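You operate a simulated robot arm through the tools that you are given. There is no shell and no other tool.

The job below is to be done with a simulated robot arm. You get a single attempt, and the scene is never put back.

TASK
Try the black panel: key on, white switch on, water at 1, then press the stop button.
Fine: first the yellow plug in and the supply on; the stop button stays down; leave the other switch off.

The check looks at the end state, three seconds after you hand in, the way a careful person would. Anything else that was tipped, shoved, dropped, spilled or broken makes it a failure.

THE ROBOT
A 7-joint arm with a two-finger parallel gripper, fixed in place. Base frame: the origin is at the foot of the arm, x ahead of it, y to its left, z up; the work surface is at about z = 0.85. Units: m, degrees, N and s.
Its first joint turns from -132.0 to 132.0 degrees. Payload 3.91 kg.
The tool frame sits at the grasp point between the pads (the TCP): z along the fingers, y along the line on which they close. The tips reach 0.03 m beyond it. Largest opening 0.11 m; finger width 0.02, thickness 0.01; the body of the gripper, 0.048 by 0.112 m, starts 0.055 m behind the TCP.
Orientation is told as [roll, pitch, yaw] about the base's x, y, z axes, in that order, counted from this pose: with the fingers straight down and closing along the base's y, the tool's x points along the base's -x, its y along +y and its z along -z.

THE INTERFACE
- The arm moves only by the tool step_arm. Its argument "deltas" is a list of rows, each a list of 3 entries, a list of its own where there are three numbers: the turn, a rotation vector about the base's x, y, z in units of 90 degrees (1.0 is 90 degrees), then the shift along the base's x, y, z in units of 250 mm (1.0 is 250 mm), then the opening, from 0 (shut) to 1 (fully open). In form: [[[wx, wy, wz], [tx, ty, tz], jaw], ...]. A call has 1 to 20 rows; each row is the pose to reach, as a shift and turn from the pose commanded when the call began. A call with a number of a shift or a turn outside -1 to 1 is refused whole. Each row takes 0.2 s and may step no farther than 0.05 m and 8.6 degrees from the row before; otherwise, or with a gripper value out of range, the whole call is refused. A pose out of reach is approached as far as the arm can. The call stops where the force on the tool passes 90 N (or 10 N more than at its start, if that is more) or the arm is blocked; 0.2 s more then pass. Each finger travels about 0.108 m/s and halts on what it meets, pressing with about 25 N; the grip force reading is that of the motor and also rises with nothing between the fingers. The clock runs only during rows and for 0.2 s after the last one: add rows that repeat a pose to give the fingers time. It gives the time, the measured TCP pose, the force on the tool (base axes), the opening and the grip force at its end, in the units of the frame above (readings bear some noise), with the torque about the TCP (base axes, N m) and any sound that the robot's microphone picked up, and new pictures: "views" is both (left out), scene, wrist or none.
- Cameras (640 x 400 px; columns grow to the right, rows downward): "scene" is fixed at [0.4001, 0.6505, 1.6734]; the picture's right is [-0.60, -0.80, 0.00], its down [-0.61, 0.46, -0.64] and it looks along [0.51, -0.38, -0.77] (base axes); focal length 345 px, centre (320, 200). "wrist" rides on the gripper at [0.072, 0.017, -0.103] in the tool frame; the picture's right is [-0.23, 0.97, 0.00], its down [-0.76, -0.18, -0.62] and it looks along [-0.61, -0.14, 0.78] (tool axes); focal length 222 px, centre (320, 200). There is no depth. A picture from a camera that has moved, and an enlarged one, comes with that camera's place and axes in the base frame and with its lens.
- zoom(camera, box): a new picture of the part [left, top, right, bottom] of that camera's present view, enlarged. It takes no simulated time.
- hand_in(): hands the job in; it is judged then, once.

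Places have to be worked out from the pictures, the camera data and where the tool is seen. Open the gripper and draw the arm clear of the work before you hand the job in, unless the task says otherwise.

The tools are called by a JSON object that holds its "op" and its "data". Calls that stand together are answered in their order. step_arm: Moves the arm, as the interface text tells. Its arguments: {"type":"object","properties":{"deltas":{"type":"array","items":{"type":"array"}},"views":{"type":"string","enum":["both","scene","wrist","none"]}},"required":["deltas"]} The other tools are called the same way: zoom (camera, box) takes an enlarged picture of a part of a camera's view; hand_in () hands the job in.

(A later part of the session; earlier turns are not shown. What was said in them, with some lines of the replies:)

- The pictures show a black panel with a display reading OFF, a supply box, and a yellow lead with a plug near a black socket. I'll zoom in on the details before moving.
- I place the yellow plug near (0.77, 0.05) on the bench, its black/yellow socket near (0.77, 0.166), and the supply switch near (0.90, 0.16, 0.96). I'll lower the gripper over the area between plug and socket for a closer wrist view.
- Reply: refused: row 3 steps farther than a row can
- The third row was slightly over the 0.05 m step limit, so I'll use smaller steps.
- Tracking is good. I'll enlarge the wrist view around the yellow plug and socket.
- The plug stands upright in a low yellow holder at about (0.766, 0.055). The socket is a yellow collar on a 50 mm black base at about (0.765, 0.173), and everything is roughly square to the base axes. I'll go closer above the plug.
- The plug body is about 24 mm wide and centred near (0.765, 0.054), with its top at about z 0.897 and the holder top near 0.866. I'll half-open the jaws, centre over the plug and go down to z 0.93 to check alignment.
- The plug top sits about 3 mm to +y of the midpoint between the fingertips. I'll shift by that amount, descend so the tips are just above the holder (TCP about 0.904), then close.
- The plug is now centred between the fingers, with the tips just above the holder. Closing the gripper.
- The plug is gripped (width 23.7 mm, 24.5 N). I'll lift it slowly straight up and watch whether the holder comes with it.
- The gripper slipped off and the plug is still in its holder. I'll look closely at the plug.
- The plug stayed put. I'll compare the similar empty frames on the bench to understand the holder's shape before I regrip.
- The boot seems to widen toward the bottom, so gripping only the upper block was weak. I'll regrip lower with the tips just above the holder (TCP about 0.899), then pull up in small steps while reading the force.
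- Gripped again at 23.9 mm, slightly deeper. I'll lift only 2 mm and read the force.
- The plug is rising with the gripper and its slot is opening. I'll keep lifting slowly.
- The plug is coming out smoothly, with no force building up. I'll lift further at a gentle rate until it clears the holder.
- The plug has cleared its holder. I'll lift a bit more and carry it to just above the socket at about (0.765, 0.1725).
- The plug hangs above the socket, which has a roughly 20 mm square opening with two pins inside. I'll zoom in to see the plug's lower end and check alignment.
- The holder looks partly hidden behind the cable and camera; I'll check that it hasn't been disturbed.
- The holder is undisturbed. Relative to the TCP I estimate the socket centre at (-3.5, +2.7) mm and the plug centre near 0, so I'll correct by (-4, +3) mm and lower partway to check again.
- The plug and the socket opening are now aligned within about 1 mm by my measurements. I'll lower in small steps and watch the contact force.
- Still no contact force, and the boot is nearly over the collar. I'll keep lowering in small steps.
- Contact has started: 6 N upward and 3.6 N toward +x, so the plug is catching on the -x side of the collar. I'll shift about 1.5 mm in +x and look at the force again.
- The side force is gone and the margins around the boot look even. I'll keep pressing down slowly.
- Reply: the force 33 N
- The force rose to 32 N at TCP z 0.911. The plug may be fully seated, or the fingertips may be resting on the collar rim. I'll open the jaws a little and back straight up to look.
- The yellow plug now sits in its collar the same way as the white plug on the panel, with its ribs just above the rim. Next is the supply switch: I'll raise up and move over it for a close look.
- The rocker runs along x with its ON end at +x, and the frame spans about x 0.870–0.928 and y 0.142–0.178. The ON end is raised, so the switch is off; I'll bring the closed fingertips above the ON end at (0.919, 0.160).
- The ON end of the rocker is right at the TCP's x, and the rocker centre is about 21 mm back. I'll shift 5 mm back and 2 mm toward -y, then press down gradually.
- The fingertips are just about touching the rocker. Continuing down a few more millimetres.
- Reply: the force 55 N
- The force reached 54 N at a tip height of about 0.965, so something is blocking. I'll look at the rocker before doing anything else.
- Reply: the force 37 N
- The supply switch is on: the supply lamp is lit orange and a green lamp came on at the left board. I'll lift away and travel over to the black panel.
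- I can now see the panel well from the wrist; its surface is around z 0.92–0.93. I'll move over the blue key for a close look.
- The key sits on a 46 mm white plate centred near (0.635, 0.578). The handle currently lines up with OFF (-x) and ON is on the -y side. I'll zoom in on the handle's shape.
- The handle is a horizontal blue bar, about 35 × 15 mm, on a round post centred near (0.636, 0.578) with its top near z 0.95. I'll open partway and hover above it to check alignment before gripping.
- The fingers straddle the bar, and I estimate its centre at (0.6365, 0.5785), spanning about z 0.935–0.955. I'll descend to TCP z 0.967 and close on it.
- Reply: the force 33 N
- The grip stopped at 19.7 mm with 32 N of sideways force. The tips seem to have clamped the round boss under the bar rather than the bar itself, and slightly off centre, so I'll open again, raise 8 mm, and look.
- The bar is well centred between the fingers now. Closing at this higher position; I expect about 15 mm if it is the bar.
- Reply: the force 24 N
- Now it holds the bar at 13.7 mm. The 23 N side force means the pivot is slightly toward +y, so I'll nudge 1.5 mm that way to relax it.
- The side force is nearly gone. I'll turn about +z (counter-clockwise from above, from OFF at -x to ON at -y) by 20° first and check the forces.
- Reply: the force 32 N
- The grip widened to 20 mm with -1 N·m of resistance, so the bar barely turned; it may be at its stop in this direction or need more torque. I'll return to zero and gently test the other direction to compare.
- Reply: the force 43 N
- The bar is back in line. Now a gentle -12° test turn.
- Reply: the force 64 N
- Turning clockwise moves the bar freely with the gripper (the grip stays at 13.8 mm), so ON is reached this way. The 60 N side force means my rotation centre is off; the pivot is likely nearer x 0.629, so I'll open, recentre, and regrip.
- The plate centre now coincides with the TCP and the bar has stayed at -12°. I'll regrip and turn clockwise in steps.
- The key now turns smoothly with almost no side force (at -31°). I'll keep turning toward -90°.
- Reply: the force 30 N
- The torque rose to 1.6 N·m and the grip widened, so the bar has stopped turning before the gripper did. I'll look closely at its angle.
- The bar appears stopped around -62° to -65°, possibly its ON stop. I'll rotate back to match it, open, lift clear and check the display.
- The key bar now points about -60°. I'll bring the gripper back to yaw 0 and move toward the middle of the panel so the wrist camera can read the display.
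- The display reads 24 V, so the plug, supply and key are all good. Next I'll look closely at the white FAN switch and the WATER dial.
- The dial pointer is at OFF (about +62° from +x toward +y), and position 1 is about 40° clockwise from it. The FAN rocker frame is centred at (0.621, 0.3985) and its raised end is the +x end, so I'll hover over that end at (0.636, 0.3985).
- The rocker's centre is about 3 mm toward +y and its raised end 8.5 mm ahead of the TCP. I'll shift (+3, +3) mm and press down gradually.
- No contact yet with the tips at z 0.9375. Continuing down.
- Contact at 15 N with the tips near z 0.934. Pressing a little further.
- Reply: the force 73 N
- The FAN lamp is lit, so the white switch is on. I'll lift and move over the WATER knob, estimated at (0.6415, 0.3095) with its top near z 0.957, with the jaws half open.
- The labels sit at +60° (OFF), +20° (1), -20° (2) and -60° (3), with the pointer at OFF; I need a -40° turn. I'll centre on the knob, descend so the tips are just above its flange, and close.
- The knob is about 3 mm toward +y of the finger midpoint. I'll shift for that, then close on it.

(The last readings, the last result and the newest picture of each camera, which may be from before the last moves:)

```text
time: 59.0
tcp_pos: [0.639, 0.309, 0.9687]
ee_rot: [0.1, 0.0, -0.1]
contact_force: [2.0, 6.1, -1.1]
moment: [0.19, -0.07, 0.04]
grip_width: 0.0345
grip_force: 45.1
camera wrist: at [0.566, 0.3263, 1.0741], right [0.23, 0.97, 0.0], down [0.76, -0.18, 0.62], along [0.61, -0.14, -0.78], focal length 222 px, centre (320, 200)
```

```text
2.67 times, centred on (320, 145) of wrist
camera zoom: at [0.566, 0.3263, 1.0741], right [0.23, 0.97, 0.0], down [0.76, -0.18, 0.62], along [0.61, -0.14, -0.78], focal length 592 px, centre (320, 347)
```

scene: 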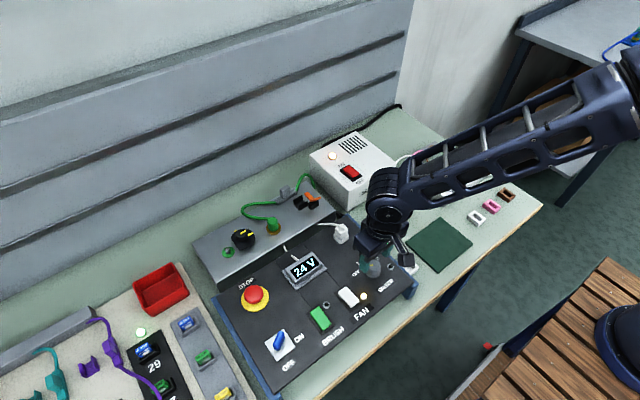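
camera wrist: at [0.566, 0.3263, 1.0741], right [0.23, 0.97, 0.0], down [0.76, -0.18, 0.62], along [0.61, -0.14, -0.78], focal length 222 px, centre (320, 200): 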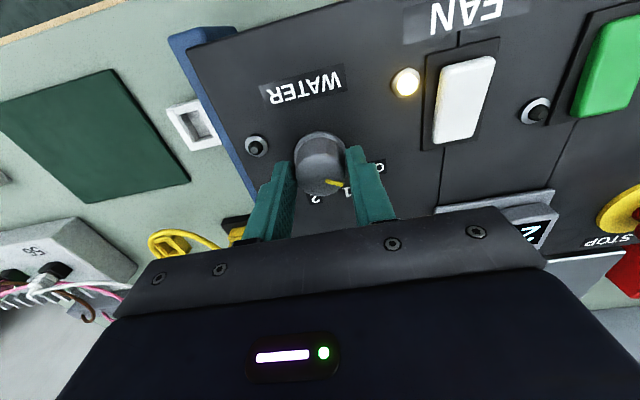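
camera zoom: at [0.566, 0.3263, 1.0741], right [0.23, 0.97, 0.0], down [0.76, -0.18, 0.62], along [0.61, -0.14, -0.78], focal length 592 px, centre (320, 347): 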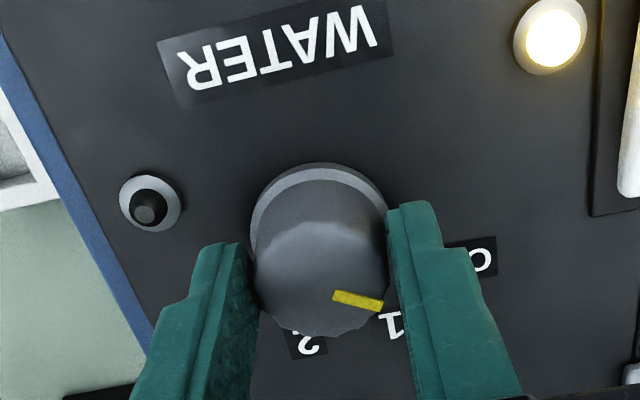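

Gripped the knob (34.5 mm, balanced). Turning clockwise 20° first.

{"op": "step_arm", "data": {"deltas": [[[0, 0, -0.06], [0, 0, 0], 0], [[0, 0, -0.12], [0, 0, 0], 0], [[0, 0, -0.18], [0, 0, 0], 0], [[0, 0, -0.222], [0, 0, 0], 0]], "views": "wrist"}}

{"op": "zoom", "data": {"camera": "wrist", "box": [230, 70, 410, 220]}}

```text
time: 60.0
tcp_pos: [0.6384, 0.3115, 0.9687]
ee_rot: [0.0, 0.0, -20.0]
contact_force: [1.2, 4.3, -5.5]
moment: [-0.01, -0.37, 0.03]
grip_width: 0.0347
grip_force: 44.9
camera wrist: at [0.5763, 0.3506, 1.0741], right [0.55, 0.84, 0.0], down [0.65, -0.43, 0.62], along [0.52, -0.34, -0.78], focal length 222 px, centre (320, 200)
```

wrist: 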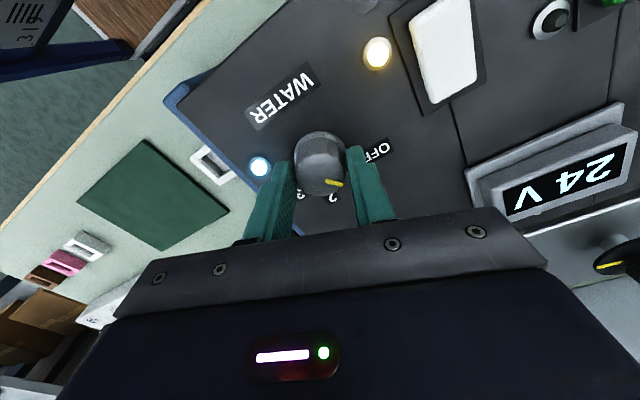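

```text
2.67 times, centred on (320, 145) of wrist
camera zoom: at [0.5763, 0.3506, 1.0741], right [0.55, 0.84, 0.0], down [0.65, -0.43, 0.62], along [0.52, -0.34, -0.78], focal length 592 px, centre (320, 347)
```

zoom: 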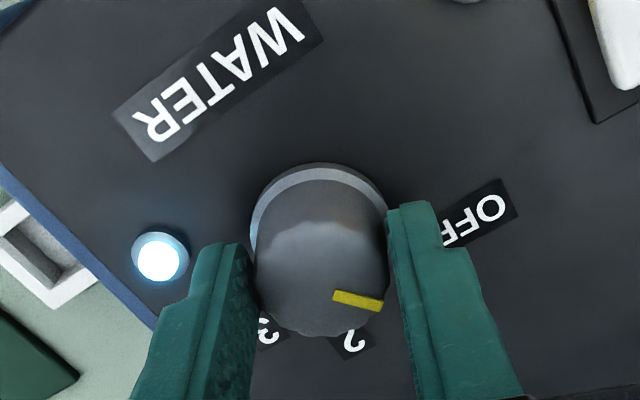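

The knob follows and the water lamp has come on. I'll turn another 20° to reach position 1.

{"op": "step_arm", "data": {"deltas": [[[0, 0, -0.06], [0, 0, 0], 0], [[0, 0, -0.12], [0, 0, 0], 0], [[0, 0, -0.18], [0, 0, 0], 0], [[0, 0, -0.222], [0, 0, 0], 0], [[0, 0, -0.222], [0, 0, 0], 0]], "views": "wrist"}}

{"op": "zoom", "data": {"camera": "wrist", "box": [230, 70, 410, 220]}}

```text
time: 61.2
tcp_pos: [0.6387, 0.3119, 0.9691]
ee_rot: [0.1, -0.1, -40.0]
contact_force: [7.4, 9.6, -20.5]
moment: [0.19, -0.45, 0.0]
grip_width: 0.0344
grip_force: 45.2
camera wrist: at [0.5942, 0.3699, 1.0742], right [0.8, 0.6, 0.0], down [0.47, -0.63, 0.62], along [0.37, -0.5, -0.78], focal length 222 px, centre (320, 200)
```

wrist: 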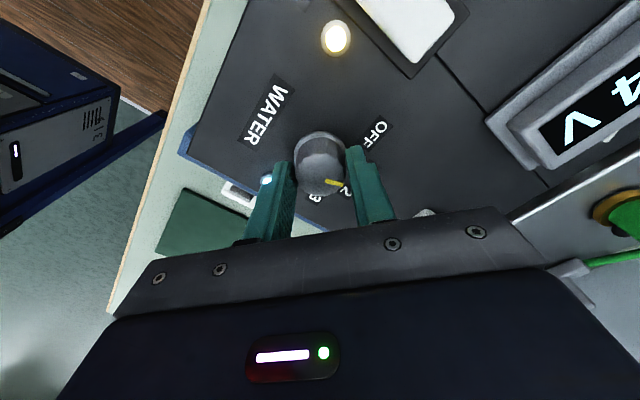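

```text
2.67 times, centred on (320, 145) of wrist
camera zoom: at [0.5942, 0.3699, 1.0742], right [0.8, 0.6, 0.0], down [0.47, -0.63, 0.62], along [0.37, -0.5, -0.78], focal length 592 px, centre (320, 347)
```

zoom: 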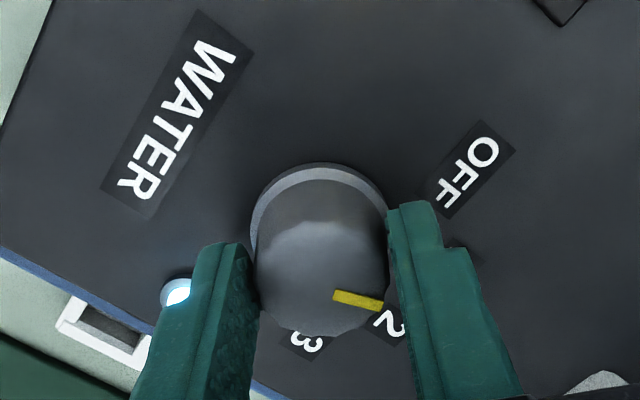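

The pointer-to-label geometry has shifted by exactly one position (OFF to 1). I'll open, lift straight up and verify.

{"op": "step_arm", "data": {"deltas": [[[0, 0, 0], [0, 0, 0], 0.3], [[0, 0, 0], [0, 0, 0], 0.5], [[0, 0, 0], [0, 0, 0.08], 0.5], [[0, 0, 0], [0, 0, 0.2], 0.5], [[0, 0, 0], [0, 0, 0.32], 0.5], [[0, 0, 0], [0, 0, 0.4], 0.5], [[0, 0, 0.09], [0, 0, 0.4], 0.4], [[0, 0, 0.18], [-0.03, 0.04, 0.4], 0.2], [[0, 0, 0.27], [-0.06, 0.08, 0.4], 0], [[0, 0, 0.36], [-0.1, 0.12, 0.4], 0], [[0, 0, 0.444], [-0.12, 0.16, 0.4], 0], [[0, 0, 0.444], [-0.12, 0.16, 0.4], 0]], "views": "both"}}

{"op": "zoom", "data": {"camera": "wrist", "box": [180, 40, 340, 200]}}

{"op": "zoom", "data": {"camera": "scene", "box": [220, 230, 420, 390]}}

```text
time: 63.8
tcp_pos: [0.6084, 0.3504, 1.071]
ee_rot: [0.1, 0.0, 0.1]
contact_force: [0.4, 0.0, -0.8]
moment: [0.0, 0.0, -0.03]
grip_width: 0.0
grip_force: 24.6
camera wrist: at [0.5351, 0.3663, 1.1745], right [0.23, 0.97, 0.0], down [0.76, -0.18, 0.62], along [0.61, -0.14, -0.78], focal length 222 px, centre (320, 200)
```

scene: 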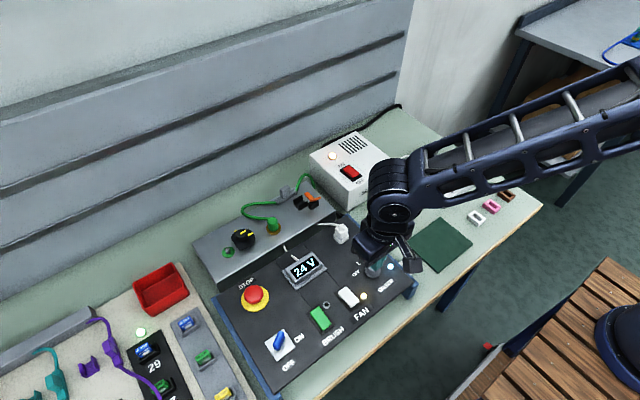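
wrist: 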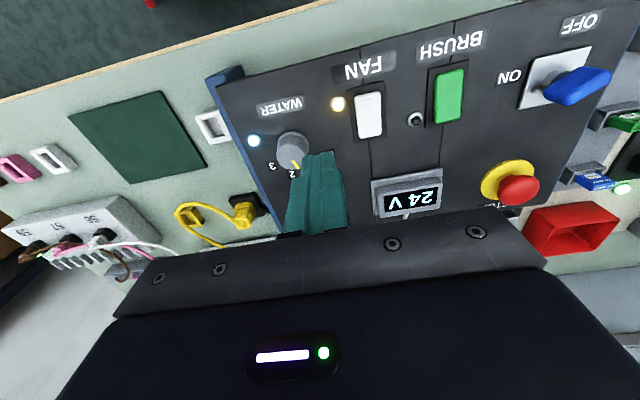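

```text
2.50 times, centred on (260, 120) of wrist
camera zoom: at [0.5351, 0.3663, 1.1745], right [0.23, 0.97, 0.0], down [0.76, -0.18, 0.62], along [0.61, -0.14, -0.78], focal length 555 px, centre (470, 400)
```

zoom: 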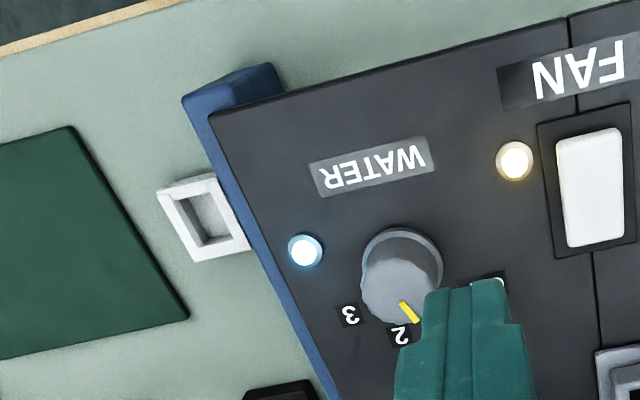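

```text
2.50 times, centred on (320, 310) of scene
camera zoom: at [0.4001, 0.6505, 1.6734], right [-0.6, -0.8, 0.0], down [-0.61, 0.46, -0.64], along [0.51, -0.38, -0.77], focal length 862 px, centre (320, -75)
```

zoom: 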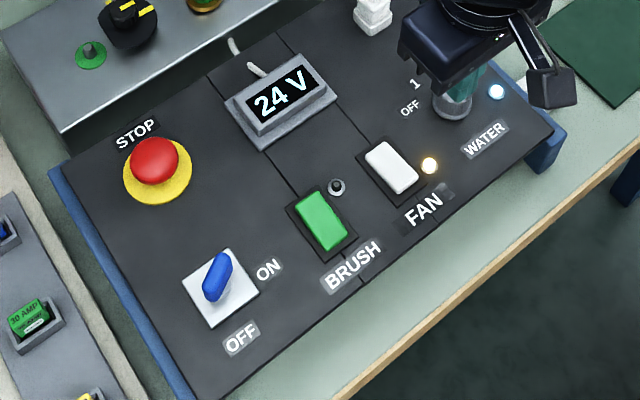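

The pointer reads about 17°, i.e. at position 1, and the water and fan lamps are lit with the green BRUSH switch untouched. Now I'll move over to the STOP button near (0.755, 0.57).

{"op": "step_arm", "data": {"deltas": [[[0, 0, 0], [0.06, 0.1, 0.02], 0], [[0, 0, 0], [0.12, 0.22, 0.02], 0], [[0, 0, 0], [0.2, 0.36, 0.02], 0], [[0, 0, 0], [0.28, 0.5, 0.02], 0], [[0, 0, 0], [0.36, 0.64, 0.02], 0], [[0, 0, 0], [0.44, 0.78, 0], 0], [[0, 0, 0], [0.481, 0.838, -0.04], 0], [[0, 0, 0], [0.481, 0.838, -0.04], 0]], "views": "both"}}

{"op": "zoom", "data": {"camera": "wrist", "box": [230, 50, 430, 200]}}

{"op": "zoom", "data": {"camera": "scene", "box": [320, 240, 400, 310]}}

```text
time: 65.6
tcp_pos: [0.7294, 0.5598, 1.0621]
ee_rot: [0.0, -0.1, 0.0]
contact_force: [-0.4, 0.1, -0.3]
moment: [0.01, 0.0, -0.01]
grip_width: 0.0
grip_force: 24.6
camera wrist: at [0.6569, 0.5767, 1.167], right [0.23, 0.97, 0.0], down [0.76, -0.18, 0.62], along [0.61, -0.14, -0.78], focal length 222 px, centre (320, 200)
```

scene: 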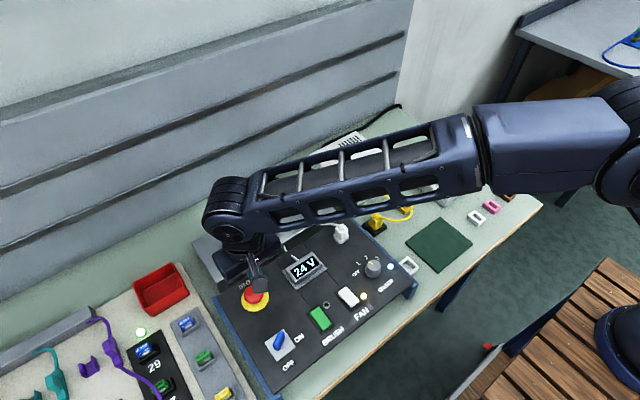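
wrist: 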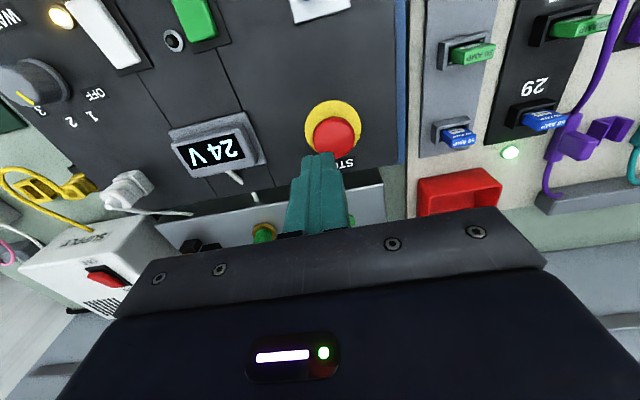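

```text
2.67 times, centred on (330, 125) of wrist
camera zoom: at [0.6569, 0.5767, 1.167], right [0.23, 0.97, 0.0], down [0.76, -0.18, 0.62], along [0.61, -0.14, -0.78], focal length 592 px, centre (293, 400)
```

zoom: 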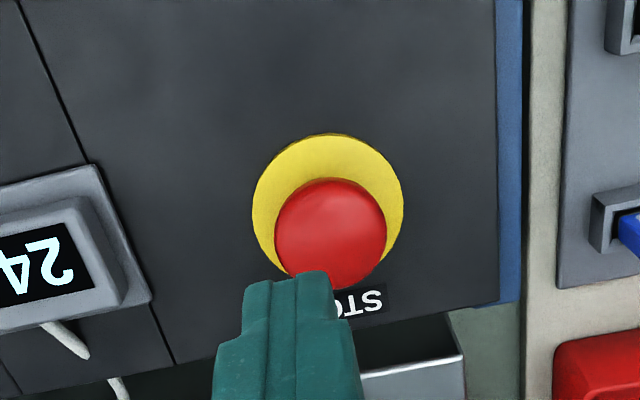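

```text
5.71 times, centred on (360, 275) of scene
camera zoom: at [0.4001, 0.6505, 1.6734], right [-0.6, -0.8, 0.0], down [-0.61, 0.46, -0.64], along [0.51, -0.38, -0.77], focal length 1971 px, centre (91, -229)
```

zoom: 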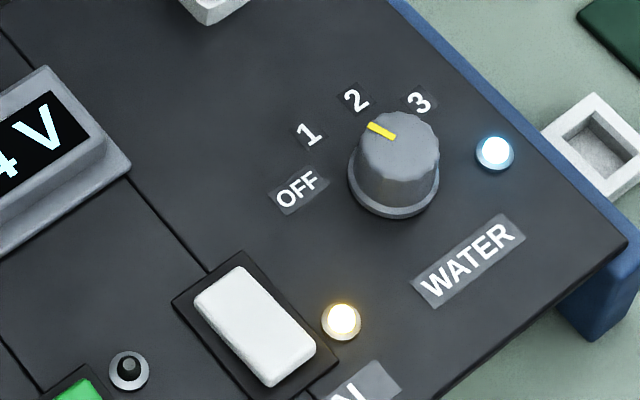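

The dial's yellow mark points exactly at 1. The STOP button centre works out to (0.748, 0.570) with its dome near z 0.955; I'll place the closed fingertips right above it.

{"op": "step_arm", "data": {"deltas": [[[0, 0, 0], [0.072, 0.04, 0], 0], [[0, 0, 0], [0.072, 0.04, -0.1], 0], [[0, 0, 0], [0.072, 0.04, -0.2], 0], [[0, 0, 0], [0.072, 0.04, -0.26], 0], [[0, 0, 0], [0.072, 0.04, -0.26], 0]], "views": "both"}}

{"op": "zoom", "data": {"camera": "wrist", "box": [230, 50, 430, 200]}}

{"op": "zoom", "data": {"camera": "scene", "box": [215, 250, 305, 320]}}

```text
time: 66.8
tcp_pos: [0.7484, 0.5692, 0.9954]
ee_rot: [0.0, 0.0, 0.1]
contact_force: [-0.4, -0.4, -0.4]
moment: [0.01, 0.03, 0.0]
grip_width: 0.0001
grip_force: 25.3
camera wrist: at [0.676, 0.5861, 1.1001], right [0.23, 0.97, 0.0], down [0.76, -0.18, 0.62], along [0.61, -0.14, -0.78], focal length 222 px, centre (320, 200)
```

scene: 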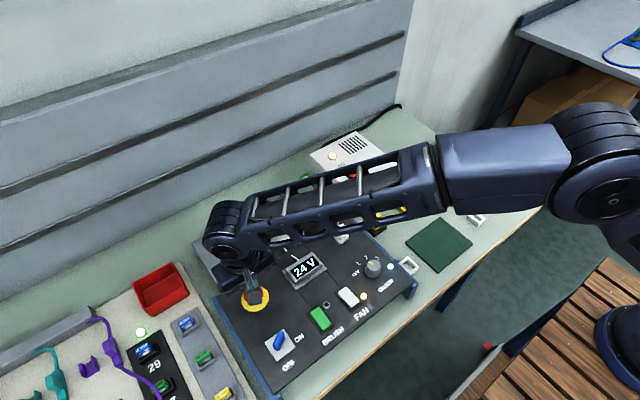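
wrist: 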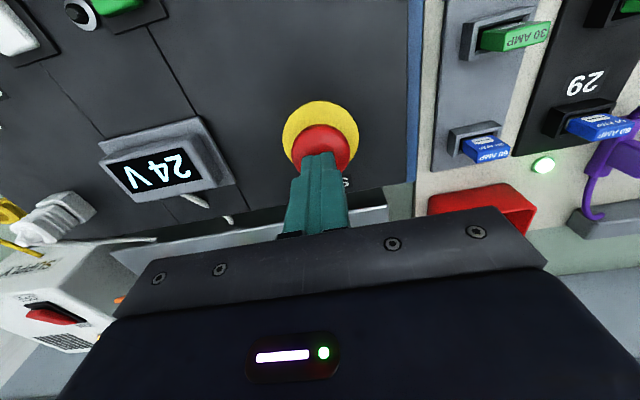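

```text
2.67 times, centred on (330, 125) of wrist
camera zoom: at [0.676, 0.5861, 1.1001], right [0.23, 0.97, 0.0], down [0.76, -0.18, 0.62], along [0.61, -0.14, -0.78], focal length 592 px, centre (293, 400)
```

zoom: 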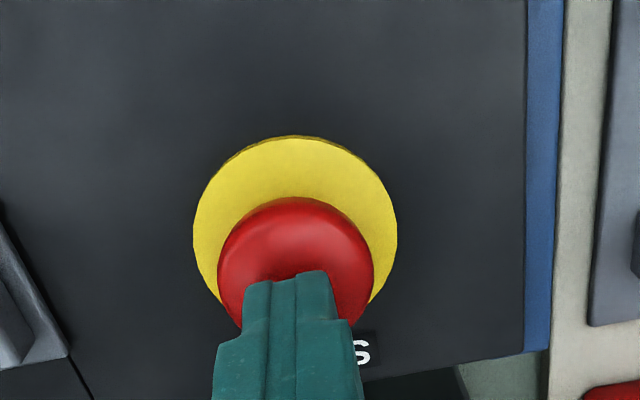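

```text
5.71 times, centred on (260, 285) of scene
camera zoom: at [0.4001, 0.6505, 1.6734], right [-0.6, -0.8, 0.0], down [-0.61, 0.46, -0.64], along [0.51, -0.38, -0.77], focal length 1971 px, centre (663, -286)
```

zoom: 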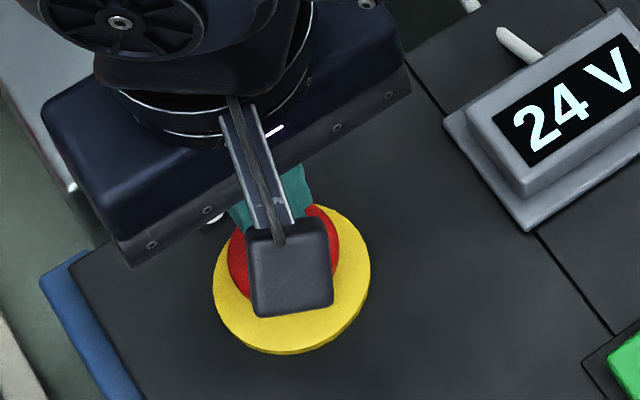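

The button centre is about 4 mm back and 2 mm to +y of the TCP. I'll correct that and press down in small steps.

{"op": "step_arm", "data": {"deltas": [[[0, 0, 0], [-0.016, 0.008, 0], 0], [[0, 0, 0], [-0.016, 0.008, -0.016], 0], [[0, 0, 0], [-0.016, 0.008, -0.032], 0], [[0, 0, 0], [-0.016, 0.008, -0.044], 0]], "views": "none"}}

```text
time: 67.8
tcp_pos: [0.7443, 0.5718, 0.9841]
ee_rot: [0.0, 0.0, 0.0]
contact_force: [-0.9, 1.3, 0.3]
moment: [0.03, 0.0, -0.02]
grip_width: 0.0
grip_force: 24.8
```

{"op": "step_arm", "data": {"deltas": [[[0, 0, 0], [0, 0, -0.008], 0], [[0, 0, 0], [0, 0, -0.016], 0], [[0, 0, 0], [0, 0, -0.024], 0]], "views": "none"}}

```text
time: 68.6
tcp_pos: [0.7451, 0.5712, 0.9801]
ee_rot: [0.1, -0.3, 0.0]
contact_force: [6.4, -3.5, 24.3]
moment: [-0.09, -0.14, 0.09]
grip_width: 0.0
grip_force: 25.5
```

Contact at 24 N. Pressing further to latch it.

{"op": "step_arm", "data": {"deltas": [[[0, 0, 0], [0, 0, -0.008], 0], [[0, 0, 0], [0, 0, -0.016], 0]], "views": "both"}}

{"op": "zoom", "data": {"camera": "scene", "box": [215, 250, 305, 320]}}

```text
time: 69.2
tcp_pos: [0.744, 0.5714, 0.9791]
ee_rot: [0.2, -0.2, 0.0]
contact_force: [12.1, -1.4, 59.3]
moment: [-0.07, -0.41, -0.02]
grip_width: 0.0
grip_force: 25.1
camera wrist: at [0.6715, 0.5872, 1.0833], right [0.23, 0.97, 0.01], down [0.76, -0.18, 0.63], along [0.61, -0.14, -0.78], focal length 222 px, centre (320, 200)
```

scene: 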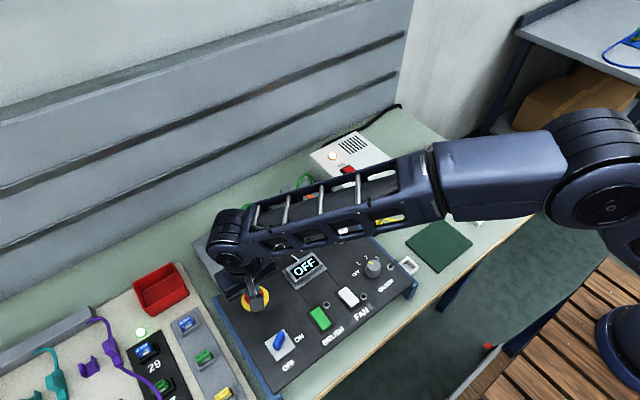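
wrist: 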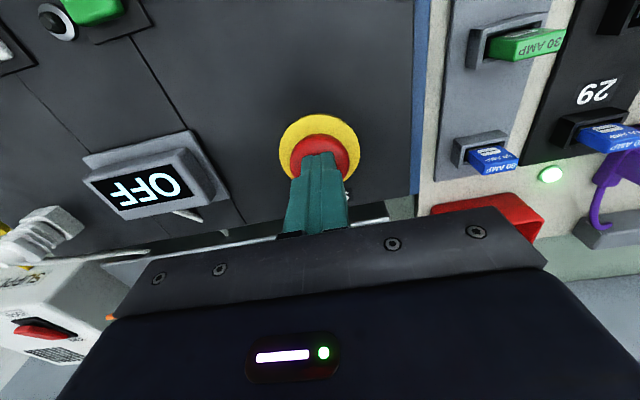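

```text
5.71 times, centred on (260, 285) of scene
camera zoom: at [0.4001, 0.6505, 1.6734], right [-0.6, -0.8, 0.0], down [-0.61, 0.46, -0.64], along [0.51, -0.38, -0.77], focal length 1971 px, centre (663, -286)
```

zoom: 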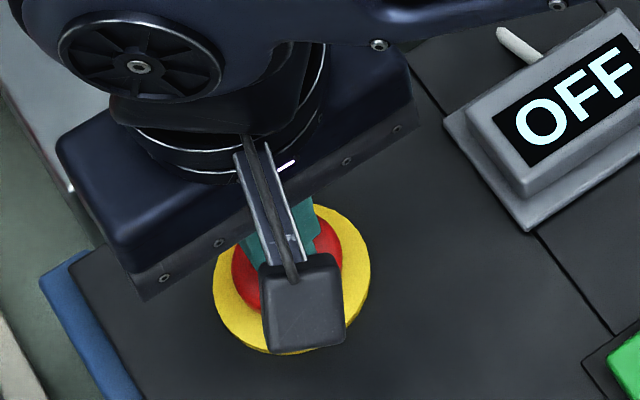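

The display has gone to OFF and the lamps are out, so the stop button actuated. I'll lift straight up and check that it stays down.

{"op": "step_arm", "data": {"deltas": [[[0, 0, 0], [0, 0, 0.03], 0], [[0, 0, 0], [0, 0, 0.1], 0], [[0, 0, 0], [0, 0, 0.25], 0], [[0, 0, 0], [0, 0, 0.4], 0], [[0, 0, 0], [-0.1, -0.1, 0.5], 0], [[0, 0, 0], [-0.2, -0.22, 0.55], 0], [[0, 0, 0], [-0.3, -0.36, 0.55], 0], [[0, 0, 0], [-0.36, -0.5, 0.55], 0], [[0, 0, 0], [-0.4, -0.64, 0.55], 0], [[0, 0, 0], [-0.4, -0.8, 0.55], 0.2], [[0, 0, 0], [-0.4, -0.95, 0.55], 0.4], [[0, 0, 0], [-0.4, -1.0, 0.6], 0.6], [[0, 0, 0], [-0.4, -1.0, 0.6], 0.8]], "views": "both"}}

{"op": "zoom", "data": {"camera": "scene", "box": [210, 230, 410, 390]}}

{"op": "zoom", "data": {"camera": "scene", "box": [225, 260, 295, 320]}}

```text
time: 72.0
tcp_pos: [0.6439, 0.3237, 1.1246]
ee_rot: [0.1, -0.1, 0.1]
contact_force: [-0.2, 0.2, -0.5]
moment: [0.0, 0.0, -0.02]
grip_width: 0.0877
grip_force: 0.1
camera wrist: at [0.5717, 0.3398, 1.2295], right [0.23, 0.97, 0.0], down [0.76, -0.18, 0.62], along [0.61, -0.14, -0.78], focal length 222 px, centre (320, 200)
```

scene: 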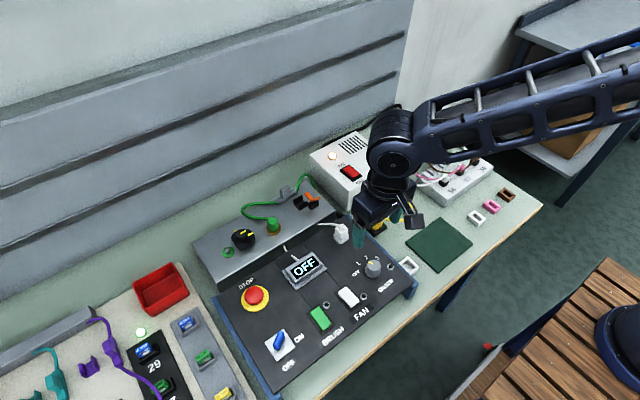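
wrist: 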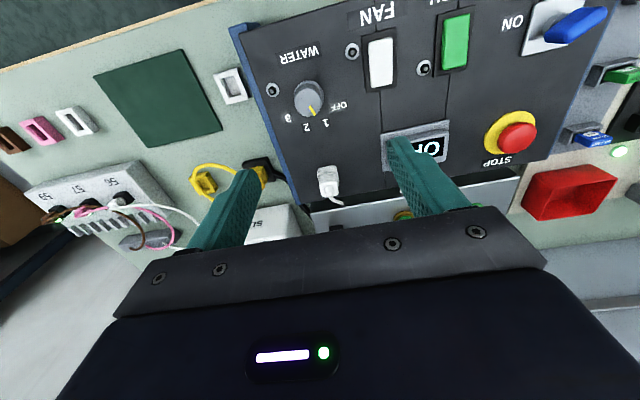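

```text
2.50 times, centred on (310, 310) of scene
camera zoom: at [0.4001, 0.6505, 1.6734], right [-0.6, -0.8, 0.0], down [-0.61, 0.46, -0.64], along [0.51, -0.38, -0.77], focal length 862 px, centre (345, -75)
```

zoom: 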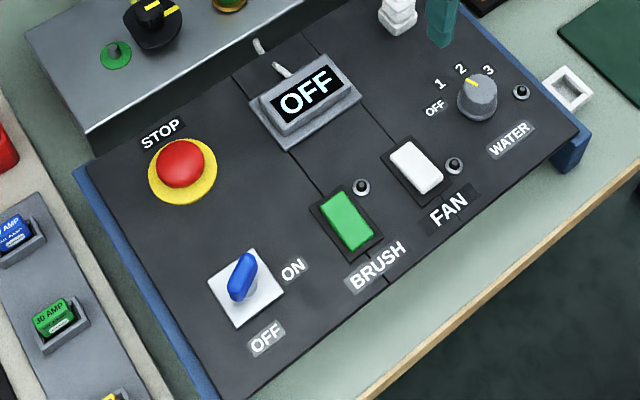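

```text
6.67 times, centred on (260, 290) of scene
camera zoom: at [0.4001, 0.6505, 1.6734], right [-0.6, -0.8, 0.0], down [-0.61, 0.46, -0.64], along [0.51, -0.38, -0.77], focal length 2300 px, centre (720, -400)
```

zoom: 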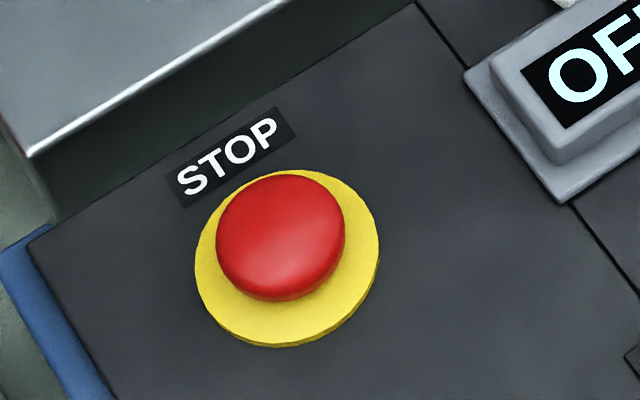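

The STOP button has stayed down and the display still reads OFF, with key on, FAN on, dial at 1 and BRUSH off. I'll withdraw the arm up and away with the gripper open for a final check.

{"op": "step_arm", "data": {"deltas": [[[0, 0, 0], [0, 0, 0.15], 1], [[0, 0, 0], [0, -0.04, 0.32], 1], [[0, 0, 0], [0, -0.12, 0.48], 1], [[0, 0, 0], [0.04, -0.24, 0.58], 1], [[0, 0, 0], [0.08, -0.4, 0.6], 1], [[0, 0, 0], [0.14, -0.55, 0.6], 1], [[0, 0, 0], [0.2, -0.7, 0.6], 1], [[0, 0, 0], [0.26, -0.85, 0.6], 1], [[0, 0, 0], [0.3, -1.0, 0.6], 1], [[0, 0, 0], [0.3, -1.0, 0.6], 1]], "views": "both"}}

{"op": "zoom", "data": {"camera": "scene", "box": [300, 120, 460, 250]}}

{"op": "zoom", "data": {"camera": "scene", "box": [220, 230, 420, 390]}}

{"op": "zoom", "data": {"camera": "scene", "box": [355, 185, 425, 240]}}

```text
time: 74.2
tcp_pos: [0.7173, 0.0747, 1.2795]
ee_rot: [0.0, 0.0, 0.0]
contact_force: [0.2, -0.1, 0.1]
moment: [0.01, 0.0, 0.0]
grip_width: 0.1103
grip_force: 0.0
camera wrist: at [0.6445, 0.0914, 1.3829], right [0.23, 0.97, 0.0], down [0.76, -0.18, 0.62], along [0.61, -0.14, -0.78], focal length 222 px, centre (320, 200)
```

scene: 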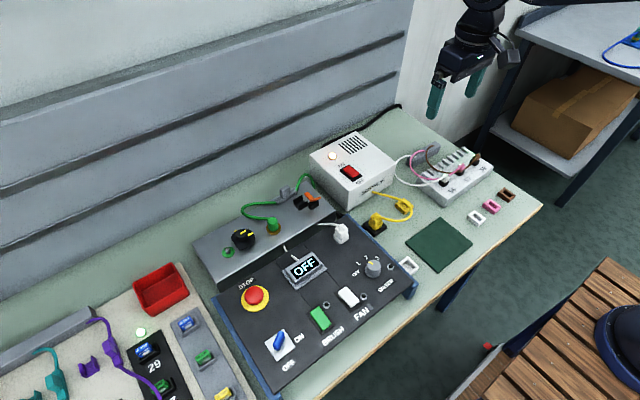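
wrist: 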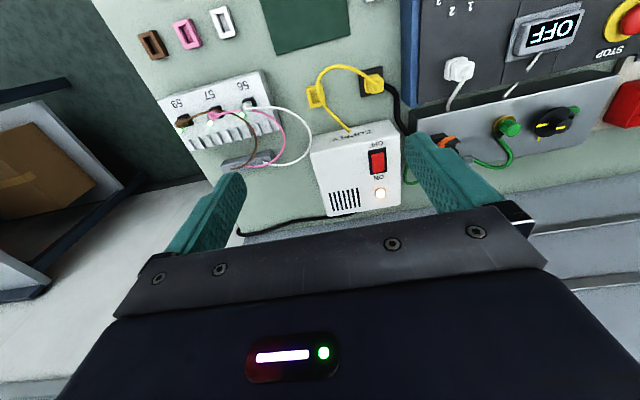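

```text
3.08 times, centred on (380, 185) of scene
camera zoom: at [0.4001, 0.6505, 1.6734], right [-0.6, -0.8, 0.0], down [-0.61, 0.46, -0.64], along [0.51, -0.38, -0.77], focal length 1061 px, centre (135, 246)
```

zoom: 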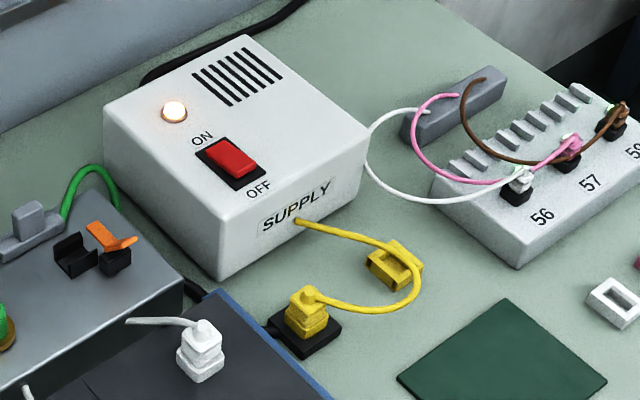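

```text
2.50 times, centred on (320, 310) of scene
camera zoom: at [0.4001, 0.6505, 1.6734], right [-0.6, -0.8, 0.0], down [-0.61, 0.46, -0.64], along [0.51, -0.38, -0.77], focal length 862 px, centre (320, -75)
```

zoom: 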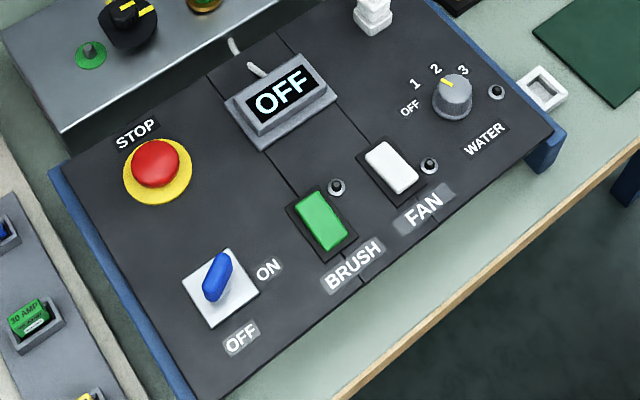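

```text
7.27 times, centred on (390, 212) of scene
camera zoom: at [0.4001, 0.6505, 1.6734], right [-0.6, -0.8, 0.0], down [-0.61, 0.46, -0.64], along [0.51, -0.38, -0.77], focal length 2509 px, centre (-189, 109)
```

zoom: 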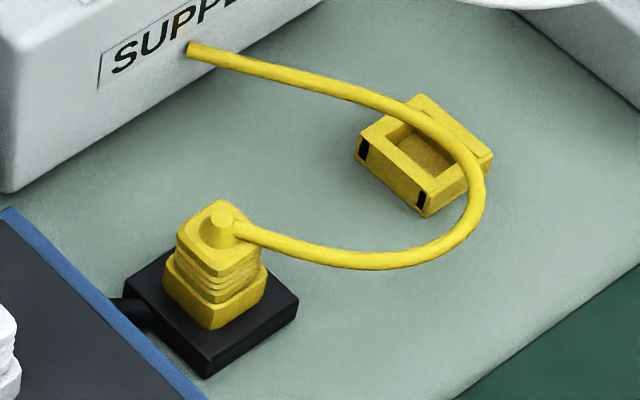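

Everything matches the request:
- The plug is seated, and the supply is on with its lamp lit.
- The key and FAN are on, the dial is at 1, and BRUSH is off.
- The STOP button is held down.
- Nothing else has moved, and the arm is clear with the gripper open.

Handing in.

{"op": "hand_in", "data": {}}

```text
The job is handed in.
```

I finished the panel test and handed it in. The arm is clear of the bench with the gripper open.

| Item | Final state |
|---|---|
| Yellow plug | In its socket; the panel display came up to 24 V once the key was on |
| Supply | On, lamp lit |
| Key | On; it turned about 60° clockwise and stopped there |
| White switch (FAN) | On; its lamp lit when pressed |
| Water dial | At 1; its lamp lit as it was turned |
| Green switch (BRUSH) | Off, untouched |
| Stop button | Pressed and staying down |

The display now reads OFF and the panel lamps are dark because the stop button cut the power.

Two things took a second try. The gripper slipped off the yellow plug once while lifting it from its holder. I also tried turning the key the wrong way before finding the right direction. In the final pictures nothing else looks moved, and the plug's holder is where it started.
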